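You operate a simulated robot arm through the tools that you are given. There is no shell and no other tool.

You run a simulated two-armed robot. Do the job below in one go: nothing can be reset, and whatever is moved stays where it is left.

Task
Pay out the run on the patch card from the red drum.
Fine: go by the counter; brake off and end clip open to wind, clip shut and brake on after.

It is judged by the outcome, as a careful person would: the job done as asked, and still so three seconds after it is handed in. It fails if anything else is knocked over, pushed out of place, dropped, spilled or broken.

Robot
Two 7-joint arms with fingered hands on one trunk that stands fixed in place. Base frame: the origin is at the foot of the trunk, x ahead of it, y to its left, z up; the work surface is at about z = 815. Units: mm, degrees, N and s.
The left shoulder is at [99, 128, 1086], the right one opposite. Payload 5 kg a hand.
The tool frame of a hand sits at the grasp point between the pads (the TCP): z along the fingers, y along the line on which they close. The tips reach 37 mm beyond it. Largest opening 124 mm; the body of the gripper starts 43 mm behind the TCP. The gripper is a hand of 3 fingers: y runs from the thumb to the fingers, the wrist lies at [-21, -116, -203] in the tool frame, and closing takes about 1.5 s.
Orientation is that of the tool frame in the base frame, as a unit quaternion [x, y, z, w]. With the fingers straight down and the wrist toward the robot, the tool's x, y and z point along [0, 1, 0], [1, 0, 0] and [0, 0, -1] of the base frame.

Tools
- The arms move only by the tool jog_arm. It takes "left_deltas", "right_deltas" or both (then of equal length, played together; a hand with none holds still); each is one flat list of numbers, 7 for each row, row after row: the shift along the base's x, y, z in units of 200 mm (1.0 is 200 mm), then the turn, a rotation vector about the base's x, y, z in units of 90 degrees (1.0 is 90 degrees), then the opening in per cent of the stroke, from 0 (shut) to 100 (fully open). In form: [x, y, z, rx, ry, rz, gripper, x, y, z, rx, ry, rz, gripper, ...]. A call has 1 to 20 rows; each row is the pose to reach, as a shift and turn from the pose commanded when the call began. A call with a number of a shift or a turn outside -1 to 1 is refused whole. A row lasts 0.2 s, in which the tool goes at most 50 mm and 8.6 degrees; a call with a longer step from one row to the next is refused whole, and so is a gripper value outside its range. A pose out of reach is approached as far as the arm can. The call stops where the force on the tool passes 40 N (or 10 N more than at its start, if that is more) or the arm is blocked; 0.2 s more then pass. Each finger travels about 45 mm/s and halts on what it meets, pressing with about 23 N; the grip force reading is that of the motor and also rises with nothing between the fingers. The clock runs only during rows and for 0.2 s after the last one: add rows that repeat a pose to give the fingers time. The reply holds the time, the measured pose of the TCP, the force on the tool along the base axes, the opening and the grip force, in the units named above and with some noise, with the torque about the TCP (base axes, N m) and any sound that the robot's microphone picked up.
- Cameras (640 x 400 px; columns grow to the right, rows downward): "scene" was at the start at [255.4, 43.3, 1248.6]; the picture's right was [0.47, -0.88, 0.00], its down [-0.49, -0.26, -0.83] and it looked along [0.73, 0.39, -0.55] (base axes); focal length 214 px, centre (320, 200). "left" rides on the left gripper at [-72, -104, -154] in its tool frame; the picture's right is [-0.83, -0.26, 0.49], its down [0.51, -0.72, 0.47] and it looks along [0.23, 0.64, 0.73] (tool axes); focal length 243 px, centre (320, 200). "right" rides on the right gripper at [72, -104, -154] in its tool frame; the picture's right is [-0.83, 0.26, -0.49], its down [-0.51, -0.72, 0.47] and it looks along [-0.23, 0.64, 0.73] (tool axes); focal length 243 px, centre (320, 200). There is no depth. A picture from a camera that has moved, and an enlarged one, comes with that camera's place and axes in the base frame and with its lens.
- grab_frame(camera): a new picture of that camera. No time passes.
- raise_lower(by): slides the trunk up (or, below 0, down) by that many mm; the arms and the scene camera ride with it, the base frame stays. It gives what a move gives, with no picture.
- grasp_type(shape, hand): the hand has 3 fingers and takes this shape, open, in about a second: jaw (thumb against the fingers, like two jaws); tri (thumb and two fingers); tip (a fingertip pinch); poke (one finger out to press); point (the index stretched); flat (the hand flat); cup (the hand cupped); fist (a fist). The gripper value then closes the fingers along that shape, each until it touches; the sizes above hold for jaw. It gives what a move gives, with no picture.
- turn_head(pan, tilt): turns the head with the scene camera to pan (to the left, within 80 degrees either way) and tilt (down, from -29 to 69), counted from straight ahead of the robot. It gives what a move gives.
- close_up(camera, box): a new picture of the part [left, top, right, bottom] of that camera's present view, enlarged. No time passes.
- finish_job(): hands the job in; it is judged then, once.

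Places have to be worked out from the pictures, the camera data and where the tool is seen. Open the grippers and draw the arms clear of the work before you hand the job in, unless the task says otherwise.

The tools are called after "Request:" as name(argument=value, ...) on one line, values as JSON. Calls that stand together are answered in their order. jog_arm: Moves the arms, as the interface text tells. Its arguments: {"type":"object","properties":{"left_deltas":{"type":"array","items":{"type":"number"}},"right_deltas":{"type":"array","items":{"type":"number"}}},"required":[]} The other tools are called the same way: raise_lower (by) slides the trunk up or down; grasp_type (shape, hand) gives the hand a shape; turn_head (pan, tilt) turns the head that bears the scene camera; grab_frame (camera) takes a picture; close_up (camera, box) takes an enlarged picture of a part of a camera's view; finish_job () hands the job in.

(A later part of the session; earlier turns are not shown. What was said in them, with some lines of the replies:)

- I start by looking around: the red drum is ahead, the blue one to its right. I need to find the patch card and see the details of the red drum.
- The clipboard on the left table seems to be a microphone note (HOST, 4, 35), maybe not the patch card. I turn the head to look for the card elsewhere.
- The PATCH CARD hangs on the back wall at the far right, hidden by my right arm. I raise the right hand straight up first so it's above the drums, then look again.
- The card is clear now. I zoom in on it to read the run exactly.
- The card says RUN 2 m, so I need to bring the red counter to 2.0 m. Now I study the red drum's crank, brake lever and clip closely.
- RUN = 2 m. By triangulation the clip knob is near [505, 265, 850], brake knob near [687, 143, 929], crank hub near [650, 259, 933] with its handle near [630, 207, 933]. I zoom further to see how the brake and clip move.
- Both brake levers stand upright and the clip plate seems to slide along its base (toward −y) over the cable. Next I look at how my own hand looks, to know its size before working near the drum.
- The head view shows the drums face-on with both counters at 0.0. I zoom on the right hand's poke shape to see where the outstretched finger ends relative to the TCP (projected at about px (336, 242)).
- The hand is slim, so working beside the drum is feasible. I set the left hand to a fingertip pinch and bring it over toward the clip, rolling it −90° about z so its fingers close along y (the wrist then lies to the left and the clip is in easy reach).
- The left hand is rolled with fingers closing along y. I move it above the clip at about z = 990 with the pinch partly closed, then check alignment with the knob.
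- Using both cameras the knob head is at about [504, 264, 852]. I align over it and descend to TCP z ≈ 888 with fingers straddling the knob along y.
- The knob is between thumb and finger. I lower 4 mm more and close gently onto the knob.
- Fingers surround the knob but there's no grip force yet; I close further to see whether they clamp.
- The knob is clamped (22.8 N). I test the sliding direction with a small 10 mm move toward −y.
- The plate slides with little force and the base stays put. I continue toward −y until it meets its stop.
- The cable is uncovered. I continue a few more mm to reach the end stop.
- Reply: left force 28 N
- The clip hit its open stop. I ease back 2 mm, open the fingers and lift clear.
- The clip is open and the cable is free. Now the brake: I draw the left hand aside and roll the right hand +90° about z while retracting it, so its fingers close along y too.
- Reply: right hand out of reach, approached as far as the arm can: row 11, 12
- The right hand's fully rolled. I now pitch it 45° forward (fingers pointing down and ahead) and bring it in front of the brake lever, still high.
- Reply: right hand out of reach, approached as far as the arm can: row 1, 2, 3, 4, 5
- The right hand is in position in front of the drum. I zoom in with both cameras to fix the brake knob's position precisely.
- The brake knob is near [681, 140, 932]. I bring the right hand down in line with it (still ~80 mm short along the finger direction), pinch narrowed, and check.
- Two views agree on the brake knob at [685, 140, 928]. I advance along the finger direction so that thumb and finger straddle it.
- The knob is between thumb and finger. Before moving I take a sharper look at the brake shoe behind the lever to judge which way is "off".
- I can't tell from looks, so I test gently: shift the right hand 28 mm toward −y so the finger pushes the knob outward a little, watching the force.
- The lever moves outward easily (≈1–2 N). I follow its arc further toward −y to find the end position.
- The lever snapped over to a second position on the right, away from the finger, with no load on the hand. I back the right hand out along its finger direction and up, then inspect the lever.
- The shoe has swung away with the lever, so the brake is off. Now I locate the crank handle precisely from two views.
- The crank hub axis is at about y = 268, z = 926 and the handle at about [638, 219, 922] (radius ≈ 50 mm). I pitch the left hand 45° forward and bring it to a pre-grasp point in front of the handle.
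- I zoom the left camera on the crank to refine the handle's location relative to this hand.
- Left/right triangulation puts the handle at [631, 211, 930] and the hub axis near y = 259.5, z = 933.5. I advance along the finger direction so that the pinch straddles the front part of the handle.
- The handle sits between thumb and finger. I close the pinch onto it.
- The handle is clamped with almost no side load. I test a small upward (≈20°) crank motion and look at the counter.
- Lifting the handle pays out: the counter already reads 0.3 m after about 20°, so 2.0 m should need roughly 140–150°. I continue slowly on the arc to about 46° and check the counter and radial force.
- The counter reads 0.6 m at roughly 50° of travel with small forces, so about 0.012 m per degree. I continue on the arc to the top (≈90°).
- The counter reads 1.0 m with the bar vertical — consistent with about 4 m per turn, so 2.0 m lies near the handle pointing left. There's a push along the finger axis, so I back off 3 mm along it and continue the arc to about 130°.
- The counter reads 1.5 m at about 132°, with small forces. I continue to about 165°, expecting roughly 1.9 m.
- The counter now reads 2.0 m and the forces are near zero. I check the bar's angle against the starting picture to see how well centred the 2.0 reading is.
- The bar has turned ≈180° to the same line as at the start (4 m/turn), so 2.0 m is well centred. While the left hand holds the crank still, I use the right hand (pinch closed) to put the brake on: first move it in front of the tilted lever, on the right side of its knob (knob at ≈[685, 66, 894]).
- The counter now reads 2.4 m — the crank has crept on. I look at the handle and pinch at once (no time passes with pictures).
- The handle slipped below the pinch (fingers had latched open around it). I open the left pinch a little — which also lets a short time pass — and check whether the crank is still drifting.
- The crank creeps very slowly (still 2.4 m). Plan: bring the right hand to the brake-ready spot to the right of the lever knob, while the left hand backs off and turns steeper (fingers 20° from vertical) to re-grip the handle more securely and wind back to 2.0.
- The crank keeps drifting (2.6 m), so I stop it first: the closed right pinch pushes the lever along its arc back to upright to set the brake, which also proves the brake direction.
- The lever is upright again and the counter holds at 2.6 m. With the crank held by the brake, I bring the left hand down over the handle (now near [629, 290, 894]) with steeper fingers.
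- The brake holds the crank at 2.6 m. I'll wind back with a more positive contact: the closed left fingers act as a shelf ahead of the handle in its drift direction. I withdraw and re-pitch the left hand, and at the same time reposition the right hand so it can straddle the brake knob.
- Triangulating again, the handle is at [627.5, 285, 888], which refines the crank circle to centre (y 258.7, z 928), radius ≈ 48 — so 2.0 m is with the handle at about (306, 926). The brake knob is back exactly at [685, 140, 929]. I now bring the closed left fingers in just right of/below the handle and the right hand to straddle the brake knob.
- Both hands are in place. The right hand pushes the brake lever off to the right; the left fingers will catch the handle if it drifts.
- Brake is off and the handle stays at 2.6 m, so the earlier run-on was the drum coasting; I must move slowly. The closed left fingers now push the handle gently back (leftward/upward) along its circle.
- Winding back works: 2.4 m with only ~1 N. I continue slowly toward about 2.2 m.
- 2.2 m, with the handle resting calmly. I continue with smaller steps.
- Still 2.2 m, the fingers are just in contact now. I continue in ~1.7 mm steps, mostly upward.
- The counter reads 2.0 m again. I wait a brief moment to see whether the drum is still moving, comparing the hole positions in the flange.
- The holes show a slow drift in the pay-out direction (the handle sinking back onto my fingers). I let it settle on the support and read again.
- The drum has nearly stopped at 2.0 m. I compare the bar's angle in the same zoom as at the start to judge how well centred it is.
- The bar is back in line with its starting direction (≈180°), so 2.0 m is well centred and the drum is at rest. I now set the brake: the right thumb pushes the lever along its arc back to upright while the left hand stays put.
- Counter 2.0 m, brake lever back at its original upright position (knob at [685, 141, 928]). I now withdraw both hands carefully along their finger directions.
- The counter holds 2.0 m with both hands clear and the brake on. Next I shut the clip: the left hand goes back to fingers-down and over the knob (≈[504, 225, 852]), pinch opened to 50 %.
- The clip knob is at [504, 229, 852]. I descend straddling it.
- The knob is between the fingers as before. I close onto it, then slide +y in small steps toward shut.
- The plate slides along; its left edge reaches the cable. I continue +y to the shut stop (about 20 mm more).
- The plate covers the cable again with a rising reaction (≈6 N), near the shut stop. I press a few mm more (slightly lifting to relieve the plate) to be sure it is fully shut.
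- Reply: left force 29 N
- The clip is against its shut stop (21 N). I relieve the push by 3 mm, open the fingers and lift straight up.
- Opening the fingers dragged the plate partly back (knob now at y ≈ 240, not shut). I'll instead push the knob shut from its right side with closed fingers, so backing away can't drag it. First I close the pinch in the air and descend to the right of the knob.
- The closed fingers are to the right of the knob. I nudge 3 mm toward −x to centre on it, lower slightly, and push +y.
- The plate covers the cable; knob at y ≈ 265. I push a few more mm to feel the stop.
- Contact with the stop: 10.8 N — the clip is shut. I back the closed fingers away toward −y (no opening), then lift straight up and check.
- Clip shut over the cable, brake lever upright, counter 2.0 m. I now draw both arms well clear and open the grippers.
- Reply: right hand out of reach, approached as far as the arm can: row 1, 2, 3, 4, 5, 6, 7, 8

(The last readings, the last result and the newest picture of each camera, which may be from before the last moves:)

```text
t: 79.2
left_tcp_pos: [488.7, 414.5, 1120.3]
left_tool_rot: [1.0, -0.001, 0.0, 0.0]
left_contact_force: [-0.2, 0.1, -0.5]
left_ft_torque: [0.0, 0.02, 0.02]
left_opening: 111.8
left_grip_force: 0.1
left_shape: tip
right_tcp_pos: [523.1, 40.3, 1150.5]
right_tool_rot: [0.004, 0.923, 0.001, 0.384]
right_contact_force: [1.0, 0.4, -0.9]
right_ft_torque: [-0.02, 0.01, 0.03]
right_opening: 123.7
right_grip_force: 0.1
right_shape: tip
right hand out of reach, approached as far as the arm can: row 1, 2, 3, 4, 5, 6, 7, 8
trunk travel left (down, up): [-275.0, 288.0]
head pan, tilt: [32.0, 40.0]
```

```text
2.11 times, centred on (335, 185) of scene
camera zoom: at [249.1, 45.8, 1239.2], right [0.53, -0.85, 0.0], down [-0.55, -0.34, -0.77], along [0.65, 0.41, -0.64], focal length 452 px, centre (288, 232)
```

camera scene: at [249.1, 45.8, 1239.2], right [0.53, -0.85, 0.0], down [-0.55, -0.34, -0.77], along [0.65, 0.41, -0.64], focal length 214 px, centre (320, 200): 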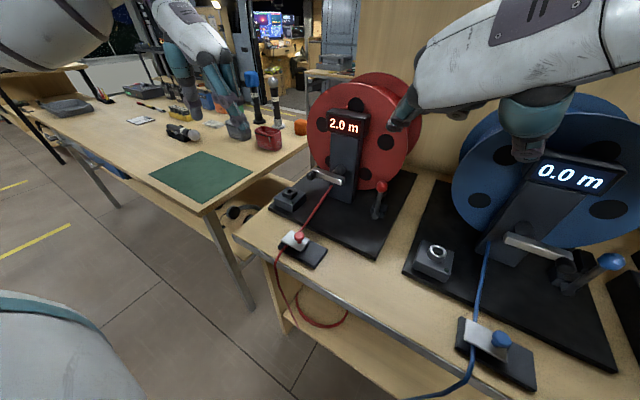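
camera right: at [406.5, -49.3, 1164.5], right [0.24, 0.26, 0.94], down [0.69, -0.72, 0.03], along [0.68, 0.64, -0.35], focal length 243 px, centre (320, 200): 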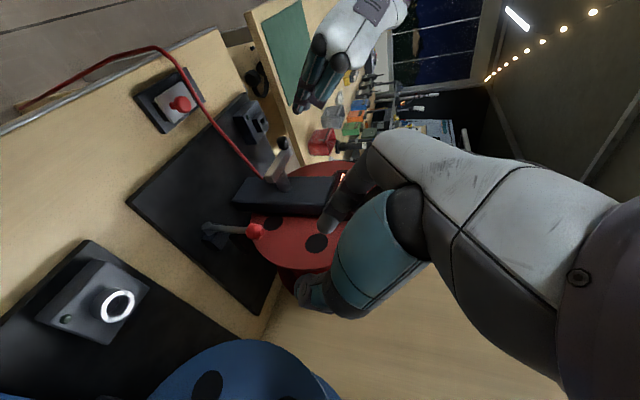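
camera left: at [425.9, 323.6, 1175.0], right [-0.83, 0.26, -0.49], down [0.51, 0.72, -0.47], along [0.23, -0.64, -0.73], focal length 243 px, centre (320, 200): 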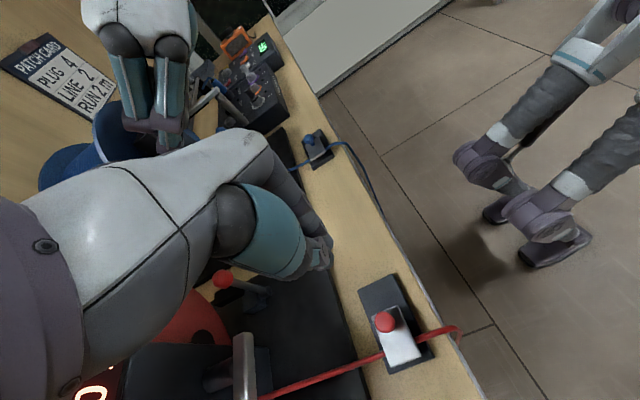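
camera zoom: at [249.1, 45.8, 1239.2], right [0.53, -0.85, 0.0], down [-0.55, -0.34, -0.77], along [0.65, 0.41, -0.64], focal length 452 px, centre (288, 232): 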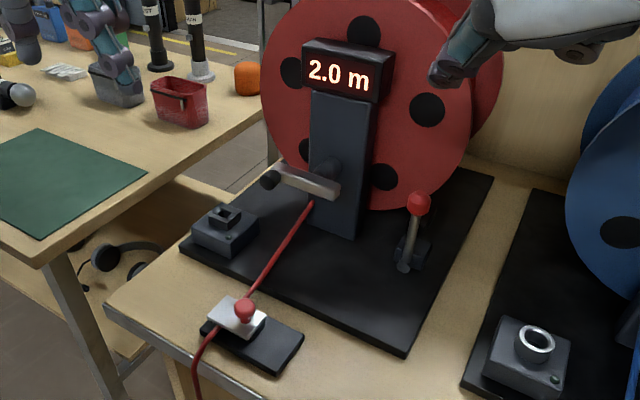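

Everything reads right: counter 2.0 m, clip shut, brake on. The right hand is still fairly near, so I un-pitch and lift it further back in free space.

Request:
jog_arm(right_deltas=[0, -0.03, 0.1, 0, 0.083, 0, 100, 0, -0.06, 0.22, 0, 0.167, 0, 100, 0, -0.1, 0.34, 0, 0.25, 0, 100, 0, -0.13, 0.46, 0, 0.333, 0, 100, 0, -0.16, 0.58, 0, 0.417, 0, 100, 0, -0.2, 0.7, 0, 0.5, 0, 100, 0, -0.2, 0.7, 0, 0.5, 0, 100], left_deltas=[0, 0.1, 0, 0, 0, 0, 100, 0, 0.2, 0, 0, 0, 0, 100, 0, 0.3, 0, 0, 0, 0, 100, 0, 0.35, 0, 0, 0, 0, 100, 0, 0.35, 0, 0, 0, 0, 100, 0, 0.35, 0, 0, 0, 0, 100, 0, 0.35, 0, 0, 0, 0, 100])

Request:
grab_frame(camera="scene")

Request:
close_up(camera="scene", box=[240, 90, 430, 280])

```text
t: 80.8
left_tcp_pos: [488.2, 489.0, 1118.1]
left_tool_rot: [1.0, 0.0, 0.0, 0.002]
left_contact_force: [0.4, 0.6, 0.2]
left_ft_torque: [-0.07, -0.05, 0.01]
left_opening: 123.6
left_grip_force: 0.0
left_shape: tip
right_tcp_pos: [522.7, 2.8, 1288.9]
right_tool_rot: [-0.001, 1.0, -0.001, 0.0]
right_contact_force: [-1.7, 0.9, 0.5]
right_ft_torque: [-0.07, -0.07, -0.03]
right_opening: 124.0
right_grip_force: 0.1
right_shape: tip
right hand out of reach, approached as far as the arm can: row 1, 2, 3, 4, 5
trunk travel left (down, up): [-275.0, 288.0]
head pan, tilt: [32.0, 40.0]
```

```text
taken
camera scene: at [247.9, 49.9, 1239.3], right [0.53, -0.85, 0.0], down [-0.54, -0.34, -0.77], along [0.65, 0.4, -0.64], focal length 214 px, centre (320, 200)
```

scene: 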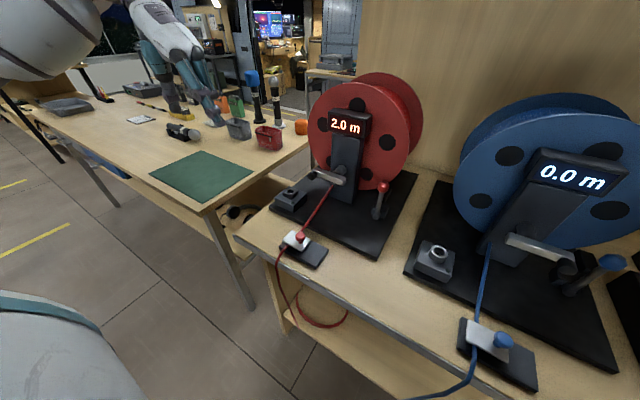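

```text
2.11 times, centred on (335, 185) of scene
camera zoom: at [247.9, 49.9, 1239.3], right [0.53, -0.85, 0.0], down [-0.54, -0.34, -0.77], along [0.65, 0.4, -0.64], focal length 452 px, centre (288, 232)
```

zoom: 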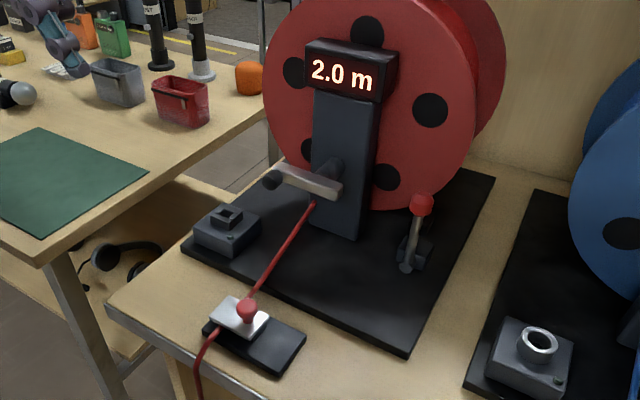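

Both arms are clear and the grippers are open. The counter holds at 2.0 m, the clip is shut over the cable, the brake lever is upright and nothing else has moved, so I hand the job in.

Request:
finish_job()

```text
The job is handed in.
```

The 2 m run from the patch card is paid out from the red drum. The counter reads 2.0 m, the end clip is shut over the cable and the brake is on. Both arms are clear with the grippers open.

- **Overshoot:** on the first pass the handle slipped out of my grip at 2.0 m and the drum coasted to 2.6 m. I put the brake on to stop it, took it off again, and wound back slowly to 2.0 m. The reading held steady through the last checks before I handed in.
- **Clip:** the first time I shut it, opening my fingers dragged the plate partly back off the cable. I pushed it shut again to its stop, and it stayed shut when I backed away.

I saw nothing else knocked over or moved. The blue drum still reads 0.0 m.
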